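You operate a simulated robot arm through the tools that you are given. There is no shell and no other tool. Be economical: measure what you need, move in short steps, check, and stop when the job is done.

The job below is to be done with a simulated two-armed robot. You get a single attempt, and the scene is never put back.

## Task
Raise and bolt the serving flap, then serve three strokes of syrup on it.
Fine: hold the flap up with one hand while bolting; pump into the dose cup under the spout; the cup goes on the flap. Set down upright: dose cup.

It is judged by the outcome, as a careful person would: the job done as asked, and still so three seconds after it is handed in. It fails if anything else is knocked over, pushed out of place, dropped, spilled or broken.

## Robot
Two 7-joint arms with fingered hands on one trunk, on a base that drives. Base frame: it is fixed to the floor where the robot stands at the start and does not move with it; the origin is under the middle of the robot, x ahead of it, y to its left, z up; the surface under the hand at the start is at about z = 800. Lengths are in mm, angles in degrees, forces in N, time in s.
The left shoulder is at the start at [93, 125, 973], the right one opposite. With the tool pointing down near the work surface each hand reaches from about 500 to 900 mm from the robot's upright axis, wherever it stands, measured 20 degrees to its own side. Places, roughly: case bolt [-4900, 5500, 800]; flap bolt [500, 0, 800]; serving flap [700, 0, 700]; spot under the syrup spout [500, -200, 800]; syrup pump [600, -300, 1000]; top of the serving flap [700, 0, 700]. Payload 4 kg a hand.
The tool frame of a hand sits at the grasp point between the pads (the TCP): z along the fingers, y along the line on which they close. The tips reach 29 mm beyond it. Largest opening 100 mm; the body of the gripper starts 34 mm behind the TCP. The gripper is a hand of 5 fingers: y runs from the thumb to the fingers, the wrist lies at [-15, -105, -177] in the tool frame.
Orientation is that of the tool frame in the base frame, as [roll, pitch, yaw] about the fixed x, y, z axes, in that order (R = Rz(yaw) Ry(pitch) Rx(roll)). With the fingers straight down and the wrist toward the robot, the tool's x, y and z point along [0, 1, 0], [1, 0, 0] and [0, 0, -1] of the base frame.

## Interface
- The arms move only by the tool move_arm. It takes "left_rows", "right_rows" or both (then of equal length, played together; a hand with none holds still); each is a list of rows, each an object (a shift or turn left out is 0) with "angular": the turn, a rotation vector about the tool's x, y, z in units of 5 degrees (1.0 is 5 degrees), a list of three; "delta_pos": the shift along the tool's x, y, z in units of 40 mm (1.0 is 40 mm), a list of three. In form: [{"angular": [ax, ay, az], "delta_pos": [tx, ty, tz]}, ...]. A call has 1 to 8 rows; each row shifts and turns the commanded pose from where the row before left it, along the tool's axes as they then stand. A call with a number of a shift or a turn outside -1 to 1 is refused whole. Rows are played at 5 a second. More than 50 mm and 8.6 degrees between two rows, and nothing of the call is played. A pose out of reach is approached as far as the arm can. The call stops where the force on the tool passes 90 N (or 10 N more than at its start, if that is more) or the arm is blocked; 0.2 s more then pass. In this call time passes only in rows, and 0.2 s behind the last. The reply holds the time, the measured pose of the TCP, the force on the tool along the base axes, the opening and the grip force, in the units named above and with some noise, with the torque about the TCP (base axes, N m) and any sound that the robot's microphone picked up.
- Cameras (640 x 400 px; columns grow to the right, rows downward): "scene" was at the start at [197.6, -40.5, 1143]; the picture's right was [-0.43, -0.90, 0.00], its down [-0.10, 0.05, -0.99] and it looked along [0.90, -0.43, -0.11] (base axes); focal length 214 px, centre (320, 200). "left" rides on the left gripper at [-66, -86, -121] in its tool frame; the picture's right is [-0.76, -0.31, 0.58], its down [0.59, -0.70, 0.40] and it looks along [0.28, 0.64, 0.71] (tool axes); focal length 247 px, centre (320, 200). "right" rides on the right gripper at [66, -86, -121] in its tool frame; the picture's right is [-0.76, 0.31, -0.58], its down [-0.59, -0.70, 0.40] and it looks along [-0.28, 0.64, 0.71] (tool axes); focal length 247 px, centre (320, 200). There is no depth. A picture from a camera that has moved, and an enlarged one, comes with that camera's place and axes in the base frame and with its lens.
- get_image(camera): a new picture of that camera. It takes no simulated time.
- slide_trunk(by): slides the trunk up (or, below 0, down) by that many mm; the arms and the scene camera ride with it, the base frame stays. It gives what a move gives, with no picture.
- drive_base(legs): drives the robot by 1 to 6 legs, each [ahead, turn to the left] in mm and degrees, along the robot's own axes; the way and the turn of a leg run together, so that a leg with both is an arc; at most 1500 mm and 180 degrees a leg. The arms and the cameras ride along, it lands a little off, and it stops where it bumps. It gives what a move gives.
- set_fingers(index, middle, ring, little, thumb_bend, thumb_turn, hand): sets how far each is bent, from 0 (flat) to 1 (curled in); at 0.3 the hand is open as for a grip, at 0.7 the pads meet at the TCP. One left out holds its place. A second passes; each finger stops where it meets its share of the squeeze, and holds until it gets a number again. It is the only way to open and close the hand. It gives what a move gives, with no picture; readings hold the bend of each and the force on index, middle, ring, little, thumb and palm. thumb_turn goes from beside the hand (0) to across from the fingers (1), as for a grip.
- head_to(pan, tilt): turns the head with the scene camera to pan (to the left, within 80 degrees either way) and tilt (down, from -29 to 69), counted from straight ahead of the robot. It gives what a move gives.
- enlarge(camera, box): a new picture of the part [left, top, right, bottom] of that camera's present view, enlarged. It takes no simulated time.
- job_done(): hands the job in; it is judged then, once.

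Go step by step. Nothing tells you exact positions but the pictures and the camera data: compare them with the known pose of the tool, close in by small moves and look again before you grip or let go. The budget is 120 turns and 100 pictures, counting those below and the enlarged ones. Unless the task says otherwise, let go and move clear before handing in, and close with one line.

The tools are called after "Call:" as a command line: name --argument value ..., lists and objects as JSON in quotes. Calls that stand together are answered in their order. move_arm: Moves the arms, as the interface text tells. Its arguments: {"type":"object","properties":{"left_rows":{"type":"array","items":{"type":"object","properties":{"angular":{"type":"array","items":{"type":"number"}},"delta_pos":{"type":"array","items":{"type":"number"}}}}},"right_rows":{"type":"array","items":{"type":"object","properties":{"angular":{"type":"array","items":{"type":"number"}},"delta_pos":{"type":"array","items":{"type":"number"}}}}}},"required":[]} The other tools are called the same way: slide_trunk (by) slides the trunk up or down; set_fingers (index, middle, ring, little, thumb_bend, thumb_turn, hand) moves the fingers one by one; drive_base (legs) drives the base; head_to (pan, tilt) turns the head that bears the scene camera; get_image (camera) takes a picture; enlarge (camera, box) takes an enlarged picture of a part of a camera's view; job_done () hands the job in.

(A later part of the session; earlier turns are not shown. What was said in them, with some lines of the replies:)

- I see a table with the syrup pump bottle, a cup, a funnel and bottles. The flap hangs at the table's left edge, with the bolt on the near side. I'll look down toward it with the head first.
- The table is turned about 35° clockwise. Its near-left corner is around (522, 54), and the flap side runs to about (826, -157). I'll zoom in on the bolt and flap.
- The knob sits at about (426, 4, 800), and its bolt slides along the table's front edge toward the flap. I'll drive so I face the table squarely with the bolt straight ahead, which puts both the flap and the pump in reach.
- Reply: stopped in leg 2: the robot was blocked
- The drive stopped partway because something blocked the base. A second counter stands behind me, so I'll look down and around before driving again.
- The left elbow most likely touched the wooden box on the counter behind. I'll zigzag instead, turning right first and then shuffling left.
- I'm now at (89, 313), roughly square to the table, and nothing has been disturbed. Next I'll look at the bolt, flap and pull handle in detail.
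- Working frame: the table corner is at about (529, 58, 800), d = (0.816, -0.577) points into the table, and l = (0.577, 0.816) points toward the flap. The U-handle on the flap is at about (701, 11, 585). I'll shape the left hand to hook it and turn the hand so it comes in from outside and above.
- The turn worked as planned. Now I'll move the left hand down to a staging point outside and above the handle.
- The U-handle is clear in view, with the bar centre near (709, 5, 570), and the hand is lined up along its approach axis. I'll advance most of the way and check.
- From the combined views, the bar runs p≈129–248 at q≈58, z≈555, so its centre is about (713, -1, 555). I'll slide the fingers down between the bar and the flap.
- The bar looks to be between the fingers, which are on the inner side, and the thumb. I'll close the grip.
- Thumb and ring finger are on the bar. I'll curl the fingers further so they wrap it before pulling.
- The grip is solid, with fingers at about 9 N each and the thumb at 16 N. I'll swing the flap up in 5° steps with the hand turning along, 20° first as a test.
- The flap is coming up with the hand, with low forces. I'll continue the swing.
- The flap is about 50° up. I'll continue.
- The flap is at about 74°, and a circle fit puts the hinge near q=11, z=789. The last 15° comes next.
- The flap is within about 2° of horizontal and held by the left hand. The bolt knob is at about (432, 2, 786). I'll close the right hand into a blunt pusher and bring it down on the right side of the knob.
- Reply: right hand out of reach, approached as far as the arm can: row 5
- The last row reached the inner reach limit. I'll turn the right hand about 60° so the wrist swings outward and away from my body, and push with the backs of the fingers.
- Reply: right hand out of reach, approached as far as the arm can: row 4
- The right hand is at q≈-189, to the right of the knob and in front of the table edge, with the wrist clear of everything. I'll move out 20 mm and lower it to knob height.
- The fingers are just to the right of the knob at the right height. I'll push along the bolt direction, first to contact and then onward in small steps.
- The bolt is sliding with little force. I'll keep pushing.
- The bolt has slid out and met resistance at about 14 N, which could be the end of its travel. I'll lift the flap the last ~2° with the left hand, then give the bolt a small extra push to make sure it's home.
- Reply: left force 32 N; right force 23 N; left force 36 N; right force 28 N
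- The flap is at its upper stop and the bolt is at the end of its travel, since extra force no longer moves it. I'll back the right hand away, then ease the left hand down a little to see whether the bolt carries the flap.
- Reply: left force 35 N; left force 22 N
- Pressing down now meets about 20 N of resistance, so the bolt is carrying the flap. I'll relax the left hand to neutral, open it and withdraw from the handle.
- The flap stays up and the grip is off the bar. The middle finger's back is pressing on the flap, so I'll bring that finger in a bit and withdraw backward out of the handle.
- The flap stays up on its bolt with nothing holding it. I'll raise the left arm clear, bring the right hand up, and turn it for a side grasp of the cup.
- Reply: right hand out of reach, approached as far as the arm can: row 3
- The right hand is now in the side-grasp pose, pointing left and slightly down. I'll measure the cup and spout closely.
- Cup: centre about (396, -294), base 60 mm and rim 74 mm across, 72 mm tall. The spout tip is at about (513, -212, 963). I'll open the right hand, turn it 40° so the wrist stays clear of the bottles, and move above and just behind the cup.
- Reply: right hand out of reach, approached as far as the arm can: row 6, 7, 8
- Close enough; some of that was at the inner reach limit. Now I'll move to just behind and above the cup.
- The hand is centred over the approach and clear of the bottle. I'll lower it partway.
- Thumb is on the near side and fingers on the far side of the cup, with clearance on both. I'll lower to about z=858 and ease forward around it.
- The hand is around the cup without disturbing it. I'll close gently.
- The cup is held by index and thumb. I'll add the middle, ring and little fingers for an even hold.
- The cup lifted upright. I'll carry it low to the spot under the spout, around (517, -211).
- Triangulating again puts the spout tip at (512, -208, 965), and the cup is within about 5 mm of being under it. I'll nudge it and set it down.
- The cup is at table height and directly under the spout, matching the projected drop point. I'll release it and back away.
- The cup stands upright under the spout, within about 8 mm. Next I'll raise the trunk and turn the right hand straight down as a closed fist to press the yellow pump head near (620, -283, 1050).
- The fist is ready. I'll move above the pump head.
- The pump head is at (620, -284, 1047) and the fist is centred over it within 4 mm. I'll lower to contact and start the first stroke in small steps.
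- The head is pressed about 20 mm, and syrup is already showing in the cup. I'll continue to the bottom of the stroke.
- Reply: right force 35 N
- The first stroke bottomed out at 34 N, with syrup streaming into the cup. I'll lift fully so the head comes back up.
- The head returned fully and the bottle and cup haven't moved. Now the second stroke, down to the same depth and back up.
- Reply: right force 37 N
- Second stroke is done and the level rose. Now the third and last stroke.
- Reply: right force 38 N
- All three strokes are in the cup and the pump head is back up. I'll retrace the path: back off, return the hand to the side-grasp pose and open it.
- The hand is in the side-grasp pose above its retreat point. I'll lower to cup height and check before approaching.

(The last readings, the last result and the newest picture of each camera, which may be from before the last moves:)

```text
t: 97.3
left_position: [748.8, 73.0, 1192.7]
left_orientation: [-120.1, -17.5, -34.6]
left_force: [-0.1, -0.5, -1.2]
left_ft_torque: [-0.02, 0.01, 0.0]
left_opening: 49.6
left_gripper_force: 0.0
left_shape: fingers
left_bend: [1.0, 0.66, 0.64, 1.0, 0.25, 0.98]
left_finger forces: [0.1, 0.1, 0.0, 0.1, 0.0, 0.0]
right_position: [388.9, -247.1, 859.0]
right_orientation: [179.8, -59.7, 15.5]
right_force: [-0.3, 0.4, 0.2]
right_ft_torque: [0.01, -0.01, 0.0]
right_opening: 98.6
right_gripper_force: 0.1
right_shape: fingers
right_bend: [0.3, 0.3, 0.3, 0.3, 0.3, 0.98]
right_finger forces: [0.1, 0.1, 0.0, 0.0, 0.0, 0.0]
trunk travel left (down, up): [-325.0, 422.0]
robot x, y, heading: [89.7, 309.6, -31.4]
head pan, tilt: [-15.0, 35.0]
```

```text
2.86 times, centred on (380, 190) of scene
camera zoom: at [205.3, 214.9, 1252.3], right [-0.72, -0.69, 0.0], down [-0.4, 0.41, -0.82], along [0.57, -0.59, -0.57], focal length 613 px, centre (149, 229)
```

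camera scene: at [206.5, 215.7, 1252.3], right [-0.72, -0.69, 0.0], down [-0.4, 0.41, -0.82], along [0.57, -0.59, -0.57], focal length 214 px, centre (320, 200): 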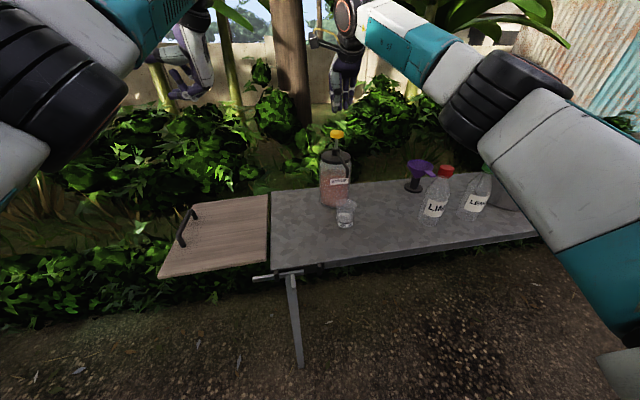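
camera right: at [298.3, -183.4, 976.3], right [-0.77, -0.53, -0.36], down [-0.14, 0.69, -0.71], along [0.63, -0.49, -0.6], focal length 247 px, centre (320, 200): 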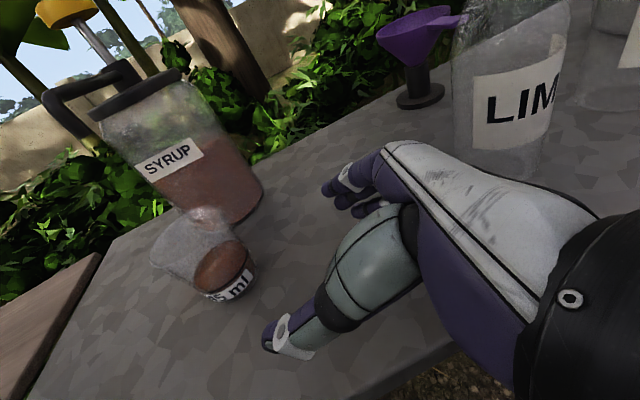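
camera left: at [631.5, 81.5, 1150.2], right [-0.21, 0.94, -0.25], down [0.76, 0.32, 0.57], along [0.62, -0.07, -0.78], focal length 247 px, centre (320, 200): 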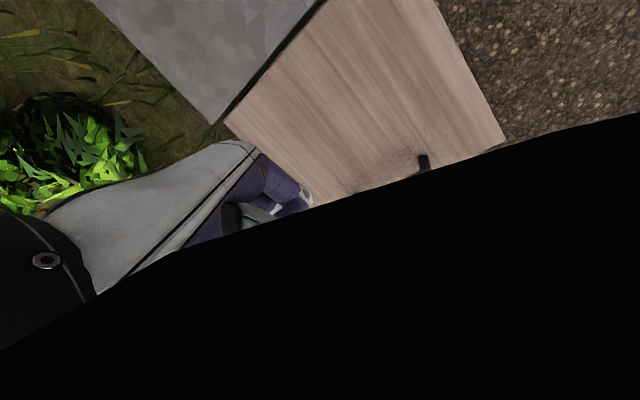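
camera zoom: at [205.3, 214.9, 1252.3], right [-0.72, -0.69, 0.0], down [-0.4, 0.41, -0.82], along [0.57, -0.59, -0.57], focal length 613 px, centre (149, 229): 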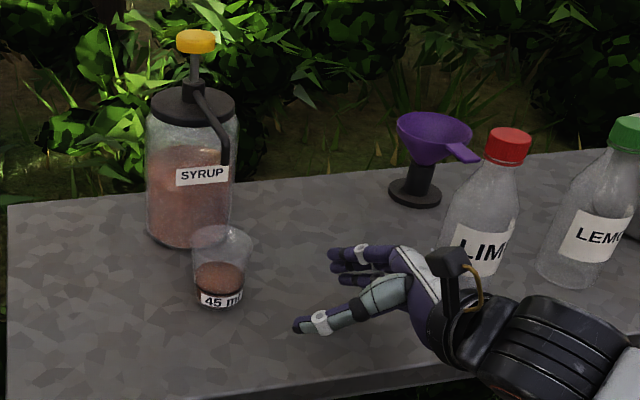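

The cup is at (514, -218) with syrup in it and nothing spilled. I'll move forward around it with a 4 mm lateral correction.

Call:
move_arm --right_rows '[{"delta_pos": [0.38, 0.05, 0.66]}, {"delta_pos": [0.38, 0.05, 0.66]}, {"delta_pos": [0.38, 0, 0.66]}, {"delta_pos": [0.29, 0, 0.5]}]'

Call:
get_image --camera "right"

Call:
enlarge --camera "scene" --box '[290, 150, 410, 240]'

```text
t: 98.3
left_position: [750.1, 73.3, 1192.8]
left_orientation: [-120.1, -17.5, -34.9]
left_force: [0.7, -0.4, -0.6]
left_ft_torque: [-0.02, 0.02, -0.03]
left_opening: 49.4
left_gripper_force: 0.0
left_shape: fingers
left_bend: [1.0, 0.66, 0.64, 1.0, 0.25, 0.98]
left_finger forces: [0.0, 0.0, 0.1, 0.0, 0.0, 0.1]
right_position: [502.8, -220.4, 858.1]
right_orientation: [180.0, -59.7, 15.4]
right_force: [0.5, -0.6, 0.8]
right_ft_torque: [-0.02, 0.01, 0.01]
right_opening: 98.5
right_gripper_force: 0.2
right_shape: fingers
right_bend: [0.3, 0.3, 0.3, 0.3, 0.3, 0.98]
right_finger forces: [0.1, 0.1, 0.0, 0.0, 0.1, 0.0]
trunk travel left (down, up): [-325.0, 422.0]
robot x, y, heading: [87.8, 315.9, -31.2]
head pan, tilt: [-15.0, 35.0]
```

```text
30 pictures are left
camera right: at [411.4, -154.8, 975.4], right [-0.77, -0.53, -0.36], down [-0.14, 0.69, -0.71], along [0.63, -0.49, -0.6], focal length 247 px, centre (320, 200)
```

right: 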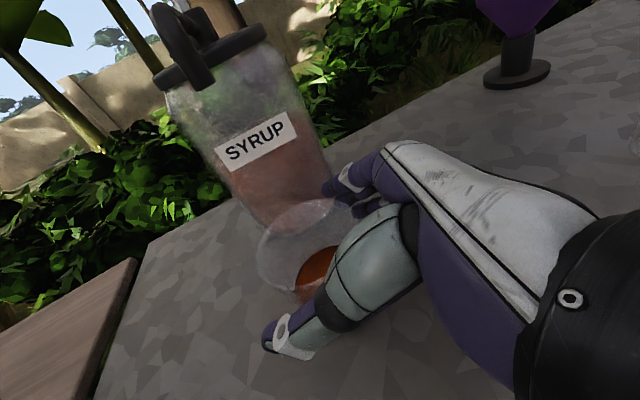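

```text
4.44 times, centred on (350, 195) of scene
camera zoom: at [205.7, 215.3, 1252.3], right [-0.72, -0.69, 0.0], down [-0.4, 0.41, -0.82], along [0.57, -0.59, -0.57], focal length 953 px, centre (187, 222)
```

zoom: 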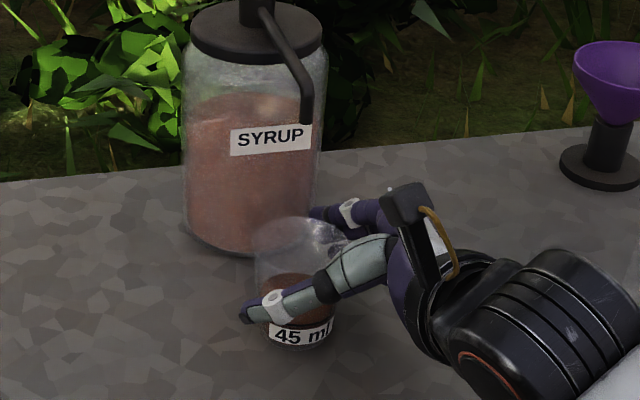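

The hand is around the cup in the same relation as the first grasp. I'll close the same way.

Call:
set_fingers --hand "right" --index 0.55 --middle 0.55 --ring 0.55 --little 0.55 --thumb_bend 0.55

Call:
set_fingers --hand "right" --index 0.54 --middle 0.63 --ring 0.65 --little 0.65 --thumb_bend 0.6

Call:
enlarge --camera "scene" --box '[290, 150, 410, 240]'

```text
t: 99.3
left_position: [749.4, 72.7, 1192.9]
left_orientation: [-120.0, -17.5, -34.7]
left_force: [-0.1, -0.4, 0.7]
left_ft_torque: [-0.01, 0.01, -0.02]
left_opening: 49.8
left_gripper_force: 0.0
left_shape: fingers
left_bend: [1.0, 0.66, 0.64, 1.0, 0.25, 0.98]
left_finger forces: [0.0, 0.0, 0.0, 0.0, 0.1, 0.1]
right_position: [501.5, -219.7, 858.3]
right_orientation: [180.0, -59.8, 15.2]
right_force: [0.1, -0.3, 0.5]
right_ft_torque: [-0.01, 0.02, -0.01]
right_opening: 57.8
right_gripper_force: 9.7
right_shape: fingers
right_bend: [0.49, 0.54, 0.54, 0.55, 0.49, 0.97]
right_finger forces: [7.9, 1.1, 0.8, 0.0, 9.7, 0.0]
trunk travel left (down, up): [-325.0, 422.0]
robot x, y, heading: [89.3, 313.3, -30.9]
head pan, tilt: [-15.0, 35.0]
```

```text
t: 100.3
left_position: [748.3, 73.8, 1192.6]
left_orientation: [-120.1, -17.5, -34.7]
left_force: [0.0, 0.0, 0.0]
left_ft_torque: [-0.01, -0.01, -0.01]
left_opening: 49.4
left_gripper_force: 0.0
left_shape: fingers
left_bend: [1.0, 0.66, 0.64, 1.0, 0.25, 0.98]
left_finger forces: [0.0, 0.0, 0.1, 0.0, 0.0, 0.1]
right_position: [502.0, -219.4, 857.9]
right_orientation: [-179.8, -59.7, 15.1]
right_force: [0.2, -0.5, 0.5]
right_ft_torque: [-0.02, -0.02, -0.02]
right_opening: 58.0
right_gripper_force: 15.7
right_shape: fingers
right_bend: [0.49, 0.57, 0.58, 0.65, 0.51, 0.95]
right_finger forces: [6.8, 4.3, 4.7, 0.1, 15.3, 0.1]
trunk travel left (down, up): [-325.0, 422.0]
robot x, y, heading: [86.3, 311.4, -31.0]
head pan, tilt: [-15.0, 35.0]
```

```text
4.44 times, centred on (350, 195) of scene
camera zoom: at [205.4, 215.1, 1252.4], right [-0.72, -0.69, 0.0], down [-0.4, 0.41, -0.82], along [0.57, -0.59, -0.57], focal length 953 px, centre (187, 222)
```

zoom: 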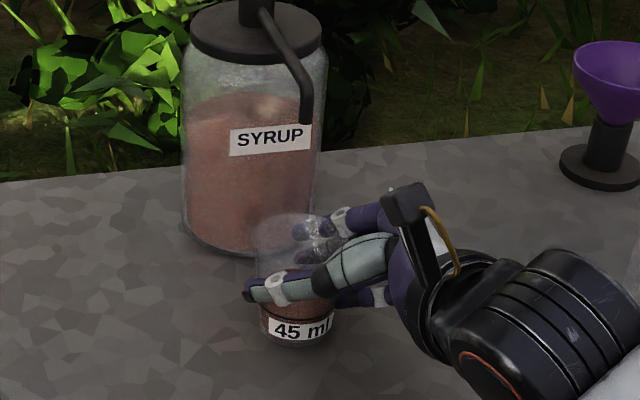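

The grip is firm and the cup is upright. I'll lift slightly, back out from under the spout slowly, then rise.

Call:
move_arm --right_rows '[{"delta_pos": [0.13, 0, -0.075]}, {"delta_pos": [0.17, 0, -0.1]}, {"delta_pos": [-0.12, 0, -0.21]}, {"delta_pos": [-0.22, 0, -0.38]}, {"delta_pos": [-0.22, 0, -0.38]}, {"delta_pos": [-0.15, 0, -0.26]}, {"delta_pos": [0.2, 0, -0.115]}, {"delta_pos": [0.2, 0, -0.115]}]'

Call:
get_image --camera "right"

Call:
get_image --camera "scene"

```text
t: 102.1
left_position: [749.9, 72.7, 1192.5]
left_orientation: [-120.2, -17.6, -34.8]
left_force: [0.6, 0.2, -0.3]
left_ft_torque: [0.03, 0.0, 0.01]
left_opening: 49.5
left_gripper_force: 0.1
left_shape: fingers
left_bend: [1.0, 0.66, 0.64, 1.0, 0.25, 0.98]
left_finger forces: [0.1, 0.1, 0.1, 0.1, 0.1, 0.0]
right_position: [447.3, -235.7, 890.0]
right_orientation: [-179.9, -59.9, 15.2]
right_force: [0.2, -0.3, -1.5]
right_ft_torque: [0.02, 0.07, 0.0]
right_opening: 58.0
right_gripper_force: 15.8
right_shape: fingers
right_bend: [0.49, 0.57, 0.58, 0.65, 0.51, 0.95]
right_finger forces: [6.6, 4.3, 4.9, 0.0, 15.2, 0.0]
trunk travel left (down, up): [-325.0, 422.0]
robot x, y, heading: [90.7, 313.0, -31.2]
head pan, tilt: [-15.0, 35.0]
```

```text
27 pictures are left
camera right: at [355.9, -171.4, 1007.5], right [-0.77, -0.53, -0.36], down [-0.14, 0.69, -0.71], along [0.63, -0.49, -0.6], focal length 247 px, centre (320, 200)
```

right: 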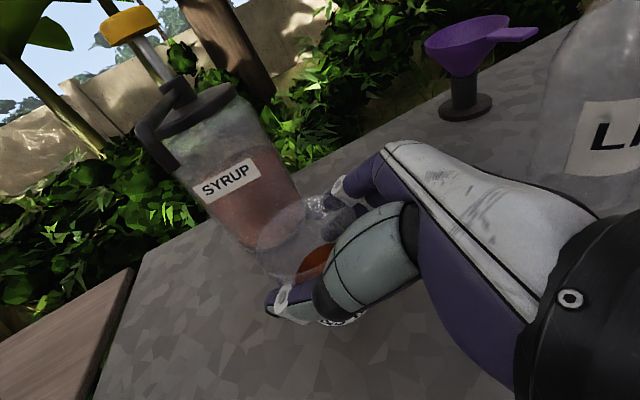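

```text
26 pictures are left
camera scene: at [205.4, 215.1, 1252.4], right [-0.72, -0.69, 0.0], down [-0.4, 0.41, -0.82], along [0.57, -0.59, -0.57], focal length 214 px, centre (320, 200)
```

scene: 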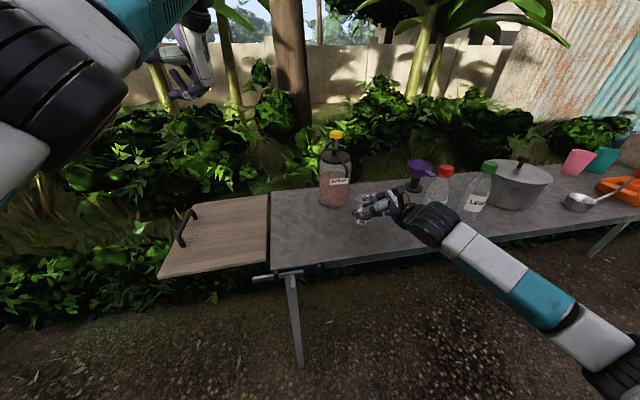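

The cup is upright and clear of the spout. I'll carry it left along the table toward the flap, starting gently.

Call:
move_arm --right_rows '[{"delta_pos": [0.08, -0.13, 0.14]}, {"delta_pos": [0.16, -0.27, 0.28]}, {"delta_pos": [0.241, -0.401, 0.417]}, {"delta_pos": [0.241, -0.401, 0.417]}, {"delta_pos": [0.241, -0.401, 0.417]}, {"delta_pos": [0.241, -0.401, 0.417]}, {"delta_pos": [0.16, -0.27, 0.28]}, {"delta_pos": [0.08, -0.13, 0.14]}]'

Call:
get_image --camera "scene"

```text
t: 103.9
left_position: [749.3, 73.1, 1192.5]
left_orientation: [-120.1, -17.5, -34.7]
left_force: [0.2, 0.8, 0.8]
left_ft_torque: [-0.01, -0.02, 0.04]
left_opening: 49.6
left_gripper_force: 0.0
left_shape: fingers
left_bend: [1.0, 0.66, 0.64, 1.0, 0.25, 0.98]
left_finger forces: [0.1, 0.0, 0.0, 0.0, 0.0, 0.0]
right_position: [484.8, -180.1, 890.0]
right_orientation: [179.9, -59.9, 15.6]
right_force: [0.7, -0.5, -1.3]
right_ft_torque: [-0.03, 0.03, 0.01]
right_opening: 58.1
right_gripper_force: 15.7
right_shape: fingers
right_bend: [0.49, 0.58, 0.58, 0.65, 0.51, 0.95]
right_finger forces: [6.5, 4.6, 4.9, 0.1, 14.9, 0.1]
right hand out of reach, approached as far as the arm can: row 4, 5, 6, 7, 8
trunk travel left (down, up): [-325.0, 422.0]
robot x, y, heading: [87.9, 310.7, -30.8]
head pan, tilt: [-15.0, 35.0]
```

```text
25 pictures are left
camera scene: at [205.4, 215.1, 1252.4], right [-0.72, -0.69, 0.0], down [-0.4, 0.41, -0.82], along [0.57, -0.59, -0.57], focal length 214 px, centre (320, 200)
```

scene: 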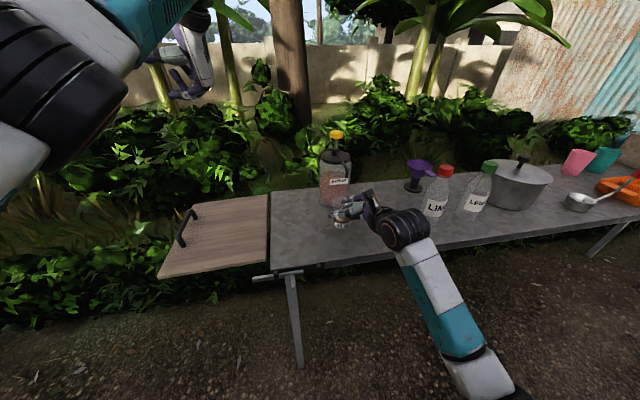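

I've hit a wrist limit at this hand heading. I'll back out a bit more, then turn the hand 40° left while holding the cup level, since that heading worked earlier further left.

Call:
move_arm --right_rows '[{"delta_pos": [-0.3, 0, -0.3]}, {"delta_pos": [-0.45, 0, -0.45]}, {"delta_pos": [-0.3, 0, -0.3]}]'

Call:
move_arm --right_rows '[{"angular": [0.433, 0, -0.25]}, {"angular": [0.693, 0, -0.4]}, {"angular": [0.693, 0, -0.4]}, {"angular": [0.693, 0, -0.4]}, {"angular": [0.693, 0, -0.4]}, {"angular": [0.693, 0, -0.4]}, {"angular": [0.693, 0, -0.4]}, {"angular": [0.433, 0, -0.25]}]'

Call:
get_image --camera "scene"

```text
t: 104.7
left_position: [749.9, 72.7, 1191.4]
left_orientation: [-120.1, -17.5, -34.8]
left_force: [0.1, -0.8, -0.1]
left_ft_torque: [0.01, 0.0, -0.02]
left_opening: 49.6
left_gripper_force: 0.0
left_shape: fingers
left_bend: [1.0, 0.66, 0.64, 1.0, 0.25, 0.98]
left_finger forces: [0.1, 0.0, 0.1, 0.0, 0.1, 0.0]
right_position: [429.7, -194.7, 875.9]
right_orientation: [180.0, -59.9, 15.4]
right_force: [0.0, -0.5, -1.5]
right_ft_torque: [0.03, -0.02, -0.02]
right_opening: 58.1
right_gripper_force: 15.4
right_shape: fingers
right_bend: [0.49, 0.58, 0.58, 0.65, 0.51, 0.95]
right_finger forces: [6.4, 4.5, 4.7, 0.1, 14.8, 0.0]
trunk travel left (down, up): [-325.0, 422.0]
robot x, y, heading: [89.4, 314.0, -31.2]
head pan, tilt: [-15.0, 35.0]
```

```text
t: 106.5
left_position: [748.2, 74.2, 1192.1]
left_orientation: [-120.1, -17.5, -34.7]
left_force: [-0.3, 0.2, -0.5]
left_ft_torque: [0.03, 0.01, -0.01]
left_opening: 49.8
left_gripper_force: 0.0
left_shape: fingers
left_bend: [1.0, 0.66, 0.64, 1.0, 0.25, 0.98]
left_finger forces: [0.0, 0.0, 0.0, 0.1, 0.0, 0.0]
right_position: [430.1, -195.9, 874.3]
right_orientation: [180.0, -59.8, 44.3]
right_force: [0.4, 0.3, -0.6]
right_ft_torque: [0.03, -0.02, 0.01]
right_opening: 58.0
right_gripper_force: 14.9
right_shape: fingers
right_bend: [0.49, 0.58, 0.58, 0.65, 0.51, 0.95]
right_finger forces: [6.2, 4.4, 4.7, 0.1, 14.5, 0.0]
trunk travel left (down, up): [-325.0, 422.0]
robot x, y, heading: [91.6, 312.9, -31.2]
head pan, tilt: [-15.0, 35.0]
```

```text
24 pictures are left
camera scene: at [205.4, 215.0, 1252.3], right [-0.72, -0.69, 0.0], down [-0.4, 0.41, -0.82], along [0.57, -0.59, -0.57], focal length 214 px, centre (320, 200)
```

scene: 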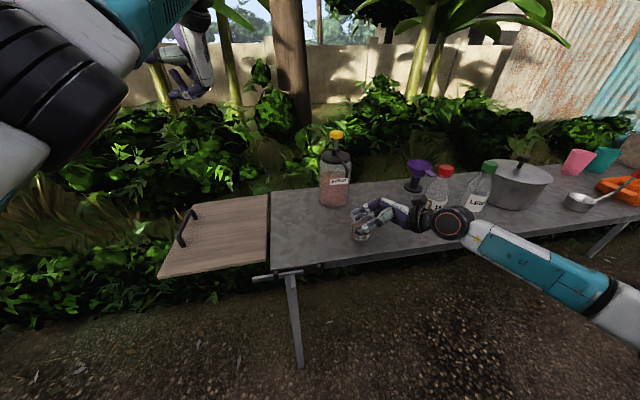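

The cup is still level with the hand at heading 44°. I'll carry it on toward the flap.

Call:
move_arm --right_rows '[{"delta_pos": [0.15, -0.018, 0.22]}, {"delta_pos": [0.25, -0.03, 0.4]}, {"delta_pos": [0.308, -0.037, 0.493]}, {"delta_pos": [0.308, -0.037, 0.493]}, {"delta_pos": [0.308, -0.037, 0.493]}, {"delta_pos": [0.308, -0.037, 0.493]}, {"delta_pos": [0.25, -0.03, 0.4]}, {"delta_pos": [0.12, -0.018, 0.2]}]'

Call:
get_image --camera "scene"

```text
t: 108.3
left_position: [748.8, 73.0, 1191.2]
left_orientation: [-120.0, -17.5, -34.9]
left_force: [-0.3, 0.3, -0.7]
left_ft_torque: [-0.02, 0.0, 0.01]
left_opening: 49.8
left_gripper_force: 0.1
left_shape: fingers
left_bend: [1.0, 0.66, 0.64, 1.0, 0.25, 0.98]
left_finger forces: [0.0, 0.0, 0.0, 0.0, 0.0, 0.0]
right_position: [531.0, -84.0, 878.5]
right_orientation: [-179.9, -59.8, 44.2]
right_force: [0.7, -0.7, -0.7]
right_ft_torque: [-0.01, 0.01, 0.0]
right_opening: 58.1
right_gripper_force: 14.6
right_shape: fingers
right_bend: [0.49, 0.58, 0.58, 0.65, 0.51, 0.95]
right_finger forces: [6.2, 4.3, 4.6, 0.0, 14.4, 0.0]
trunk travel left (down, up): [-325.0, 422.0]
robot x, y, heading: [87.7, 312.2, -31.3]
head pan, tilt: [-15.0, 35.0]
```

```text
23 pictures are left
camera scene: at [205.6, 215.0, 1252.4], right [-0.72, -0.69, 0.0], down [-0.4, 0.41, -0.82], along [0.57, -0.59, -0.57], focal length 214 px, centre (320, 200)
```

scene: 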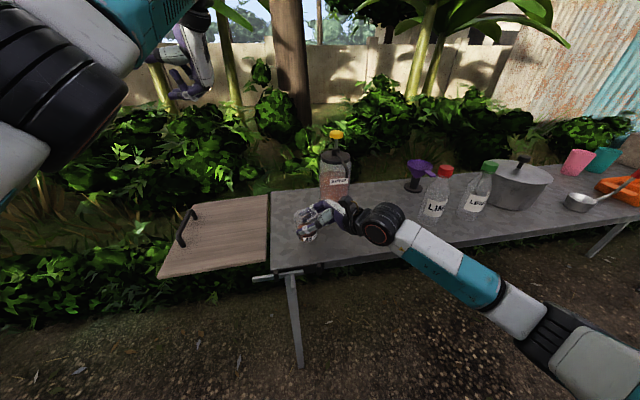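

Halfway there with no problems. I'll carry on over the flap.

Call:
move_arm --right_rows '[{"delta_pos": [0.2, -0.023, 0.31]}, {"delta_pos": [0.3, -0.035, 0.47]}, {"delta_pos": [0.4, -0.047, 0.62]}, {"delta_pos": [0.44, -0.05, 0.68]}, {"delta_pos": [0.44, -0.05, 0.68]}, {"delta_pos": [0.4, -0.047, 0.62]}, {"delta_pos": [0.3, -0.035, 0.47]}, {"delta_pos": [0.2, -0.023, 0.31]}]'

Call:
get_image --camera "scene"

Call:
get_image --camera "right"

```text
t: 110.1
left_position: [750.4, 73.6, 1192.7]
left_orientation: [-120.1, -17.5, -34.8]
left_force: [0.0, -0.3, 0.3]
left_ft_torque: [0.03, 0.0, -0.01]
left_opening: 49.7
left_gripper_force: 0.1
left_shape: fingers
left_bend: [1.0, 0.66, 0.64, 1.0, 0.25, 0.98]
left_finger forces: [0.0, 0.0, 0.1, 0.1, 0.1, 0.0]
right_position: [663.1, 64.8, 889.1]
right_orientation: [-179.7, -59.8, 44.0]
right_force: [-0.7, 0.5, -0.4]
right_ft_torque: [0.0, 0.01, 0.03]
right_opening: 58.2
right_gripper_force: 14.9
right_shape: fingers
right_bend: [0.49, 0.58, 0.58, 0.65, 0.51, 0.95]
right_finger forces: [6.3, 4.3, 4.6, 0.0, 14.5, 0.0]
trunk travel left (down, up): [-325.0, 422.0]
robot x, y, heading: [88.0, 312.7, -31.1]
head pan, tilt: [-15.0, 35.0]
```

```text
22 pictures are left
camera scene: at [205.7, 215.2, 1252.3], right [-0.72, -0.69, 0.0], down [-0.4, 0.41, -0.82], along [0.57, -0.59, -0.57], focal length 214 px, centre (320, 200)
```

scene: 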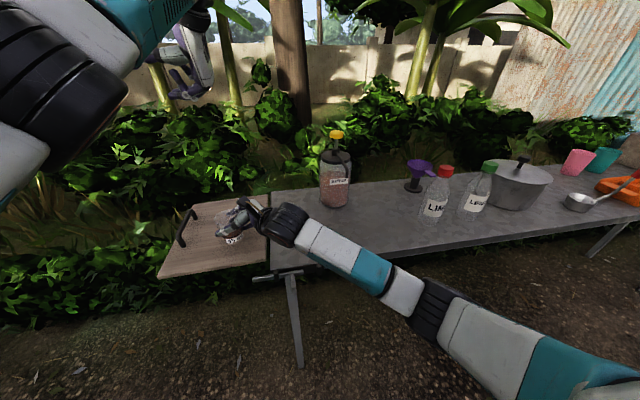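

```text
21 pictures are left
camera right: at [553.5, 76.7, 1006.8], right [-0.42, -0.83, -0.36], down [-0.46, 0.54, -0.71], along [0.79, -0.13, -0.6], focal length 247 px, centre (320, 200)
```

right: 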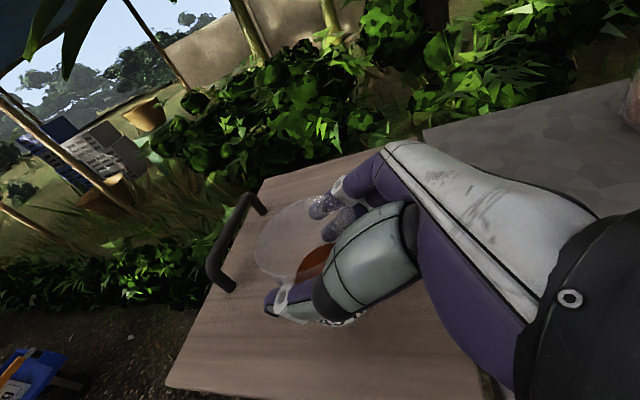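

The cup is above the middle of the flap, well away from the handle. I'll lower it gently and watch for contact.

Call:
move_arm --right_rows '[{"delta_pos": [-0.2, 0, 0.115]}, {"delta_pos": [-0.2, 0, 0.115]}, {"delta_pos": [-0.15, 0, 0.0866]}]'

Call:
move_arm --right_rows '[{"delta_pos": [-0.043, 0, 0.025]}, {"delta_pos": [-0.043, 0, 0.025]}]'

Call:
enlarge --camera "scene" --box '[150, 170, 310, 290]'

```text
t: 110.9
left_position: [749.0, 73.7, 1192.5]
left_orientation: [-120.1, -17.5, -34.7]
left_force: [0.1, -0.2, -0.6]
left_ft_torque: [-0.01, -0.02, 0.02]
left_opening: 49.6
left_gripper_force: 0.1
left_shape: fingers
left_bend: [1.0, 0.66, 0.64, 1.0, 0.25, 0.98]
left_finger forces: [0.1, 0.1, 0.0, 0.0, 0.0, 0.0]
right_position: [663.4, 63.4, 864.9]
right_orientation: [-179.8, -59.8, 44.1]
right_force: [-0.7, 0.6, 2.1]
right_ft_torque: [-0.05, 0.01, -0.02]
right_opening: 57.7
right_gripper_force: 14.6
right_shape: fingers
right_bend: [0.49, 0.58, 0.59, 0.65, 0.51, 0.95]
right_finger forces: [5.8, 4.3, 4.8, 0.0, 14.5, 0.0]
trunk travel left (down, up): [-325.0, 422.0]
robot x, y, heading: [91.2, 310.7, -31.2]
head pan, tilt: [-15.0, 35.0]
```

```text
t: 111.5
left_position: [748.8, 74.3, 1192.8]
left_orientation: [-120.1, -17.5, -34.8]
left_force: [-0.9, -0.1, -0.3]
left_ft_torque: [0.01, -0.02, -0.03]
left_opening: 49.3
left_gripper_force: 0.0
left_shape: fingers
left_bend: [1.0, 0.66, 0.64, 1.0, 0.25, 0.98]
left_finger forces: [0.0, 0.1, 0.0, 0.0, 0.1, 0.0]
right_position: [664.1, 63.6, 862.4]
right_orientation: [179.4, -60.1, 45.0]
right_force: [0.2, 0.5, 12.0]
right_ft_torque: [-0.07, -0.19, 0.03]
right_opening: 58.1
right_gripper_force: 14.1
right_shape: fingers
right_bend: [0.5, 0.58, 0.59, 0.65, 0.51, 0.94]
right_finger forces: [4.7, 4.1, 5.0, 0.0, 14.3, 0.0]
trunk travel left (down, up): [-325.0, 422.0]
robot x, y, heading: [88.8, 311.6, -31.3]
head pan, tilt: [-15.0, 35.0]
```

```text
3.33 times, centred on (230, 230) of scene
camera zoom: at [204.5, 215.7, 1252.7], right [-0.72, -0.69, 0.0], down [-0.4, 0.41, -0.82], along [0.57, -0.59, -0.57], focal length 715 px, centre (620, 100)
```

zoom: 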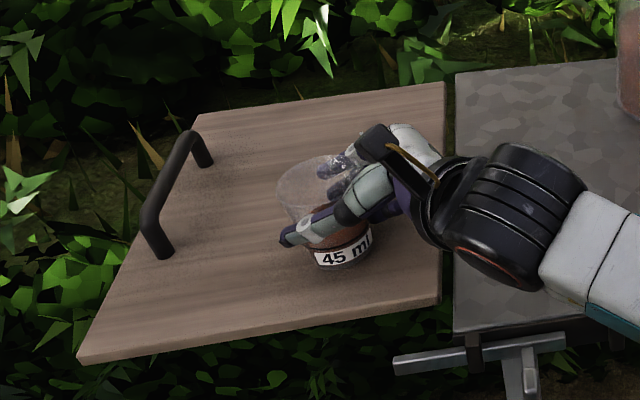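

The cup is seated on the flap with contact at 12 N. I'll ease up 3 mm to take off the pressure, then release.

Call:
move_arm --right_rows '[{"delta_pos": [0.056, 0, -0.032]}]'

Call:
set_fingers --hand "right" --index 0.33 --middle 0.33 --ring 0.33 --little 0.33 --thumb_bend 0.3

Call:
enlarge --camera "scene" --box '[150, 170, 310, 290]'

Call:
get_image --camera "right"

```text
t: 111.9
left_position: [748.8, 73.5, 1193.8]
left_orientation: [-120.1, -17.6, -35.0]
left_force: [0.8, 0.5, -0.1]
left_ft_torque: [0.0, 0.01, -0.05]
left_opening: 49.5
left_gripper_force: 0.1
left_shape: fingers
left_bend: [1.0, 0.66, 0.64, 1.0, 0.25, 0.98]
left_finger forces: [0.0, 0.1, 0.0, 0.1, 0.0, 0.0]
right_position: [663.5, 62.5, 863.1]
right_orientation: [180.0, -59.9, 44.3]
right_force: [1.7, -0.5, 9.6]
right_ft_torque: [-0.08, -0.18, 0.06]
right_opening: 58.3
right_gripper_force: 14.5
right_shape: fingers
right_bend: [0.5, 0.58, 0.59, 0.65, 0.51, 0.94]
right_finger forces: [5.0, 4.3, 5.0, 0.0, 14.4, 0.0]
trunk travel left (down, up): [-325.0, 422.0]
robot x, y, heading: [89.6, 313.0, -31.1]
head pan, tilt: [-15.0, 35.0]
```

```text
t: 112.9
left_position: [748.9, 72.8, 1192.5]
left_orientation: [-120.1, -17.5, -34.8]
left_force: [0.1, 0.9, 0.7]
left_ft_torque: [-0.03, -0.03, 0.03]
left_opening: 49.7
left_gripper_force: 0.1
left_shape: fingers
left_bend: [1.0, 0.66, 0.64, 1.0, 0.25, 0.98]
left_finger forces: [0.0, 0.0, 0.0, 0.0, 0.0, 0.0]
right_position: [664.0, 61.9, 862.2]
right_orientation: [-179.7, -59.7, 44.1]
right_force: [0.5, -0.9, 0.7]
right_ft_torque: [0.0, 0.05, -0.02]
right_opening: 94.9
right_gripper_force: 0.0
right_shape: fingers
right_bend: [0.33, 0.33, 0.33, 0.33, 0.3, 0.98]
right_finger forces: [0.0, 0.0, 0.0, 0.0, 0.1, 0.0]
trunk travel left (down, up): [-325.0, 422.0]
robot x, y, heading: [85.9, 307.6, -31.1]
head pan, tilt: [-15.0, 35.0]
```

```text
3.33 times, centred on (230, 230) of scene
camera zoom: at [205.5, 215.1, 1252.3], right [-0.72, -0.69, 0.0], down [-0.4, 0.41, -0.82], along [0.57, -0.59, -0.57], focal length 715 px, centre (620, 100)
```

zoom: 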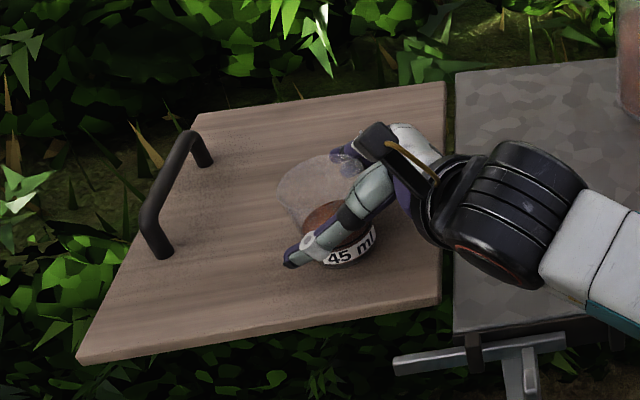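

```text
18 pictures are left
camera right: at [553.3, 74.6, 979.4], right [-0.42, -0.83, -0.36], down [-0.46, 0.54, -0.71], along [0.79, -0.13, -0.6], focal length 247 px, centre (320, 200)
```

right: 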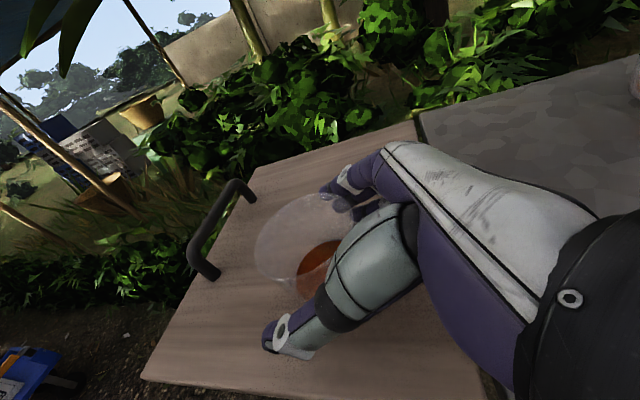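

The cup stands upright and free on the flap. I'll withdraw straight back, then up.

Call:
move_arm --right_rows '[{"delta_pos": [-0.2, 0, -0.35]}, {"delta_pos": [-0.3, 0, -0.52]}, {"delta_pos": [-0.4, 0, -0.7]}, {"delta_pos": [-0.4, 0, -0.7]}, {"delta_pos": [0.8, 0, -0.46]}, {"delta_pos": [0.8, 0, -0.46]}, {"delta_pos": [0.8, 0, -0.46]}]'

Call:
get_image --camera "scene"

Call:
enlarge --camera "scene" --box '[150, 170, 310, 290]'

```text
t: 114.5
left_position: [749.2, 74.3, 1192.9]
left_orientation: [-120.1, -17.5, -34.7]
left_force: [0.8, 0.0, 0.2]
left_ft_torque: [-0.02, 0.03, 0.0]
left_opening: 49.7
left_gripper_force: 0.0
left_shape: fingers
left_bend: [1.0, 0.66, 0.64, 1.0, 0.25, 0.98]
left_finger forces: [0.0, 0.1, 0.0, 0.0, 0.0, 0.0]
right_position: [589.1, -9.9, 971.9]
right_orientation: [-179.9, -59.8, 44.2]
right_force: [0.1, 0.5, -0.4]
right_ft_torque: [0.0, -0.01, 0.03]
right_opening: 95.0
right_gripper_force: 0.1
right_shape: fingers
right_bend: [0.33, 0.33, 0.33, 0.33, 0.3, 0.98]
right_finger forces: [0.0, 0.0, 0.1, 0.0, 0.0, 0.1]
trunk travel left (down, up): [-325.0, 422.0]
robot x, y, heading: [90.0, 311.7, -31.2]
head pan, tilt: [-15.0, 35.0]
```

```text
17 pictures are left
camera scene: at [205.4, 215.2, 1252.4], right [-0.72, -0.69, 0.0], down [-0.4, 0.41, -0.82], along [0.57, -0.59, -0.57], focal length 214 px, centre (320, 200)
```

scene: 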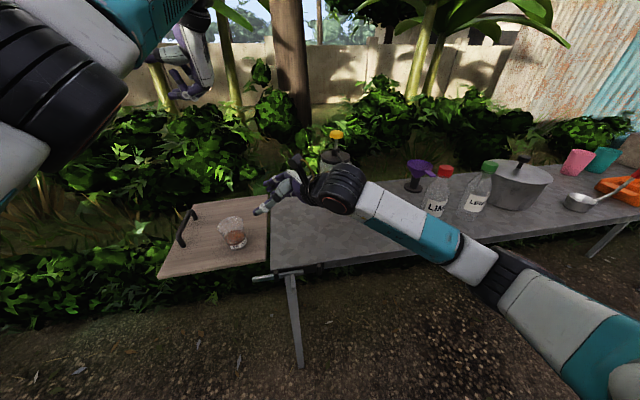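

```text
3.33 times, centred on (230, 230) of scene
camera zoom: at [205.4, 215.2, 1252.4], right [-0.72, -0.69, 0.0], down [-0.4, 0.41, -0.82], along [0.57, -0.59, -0.57], focal length 715 px, centre (620, 100)
```

zoom: 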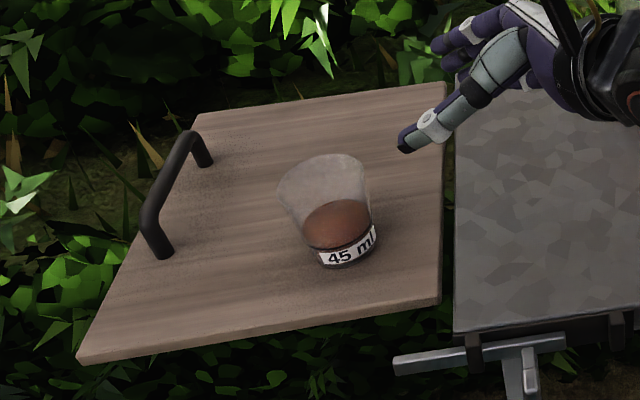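

The flap is up and bolted, and the cup with three strokes of syrup stands upright on it. Both hands are clear and everything else is in place, so I'm handing in.

Call:
job_done

```text
The job is handed in.
```

The serving flap is raised and bolted, and the dose cup with three full strokes of syrup stands upright on it; nothing spilled or was knocked over.
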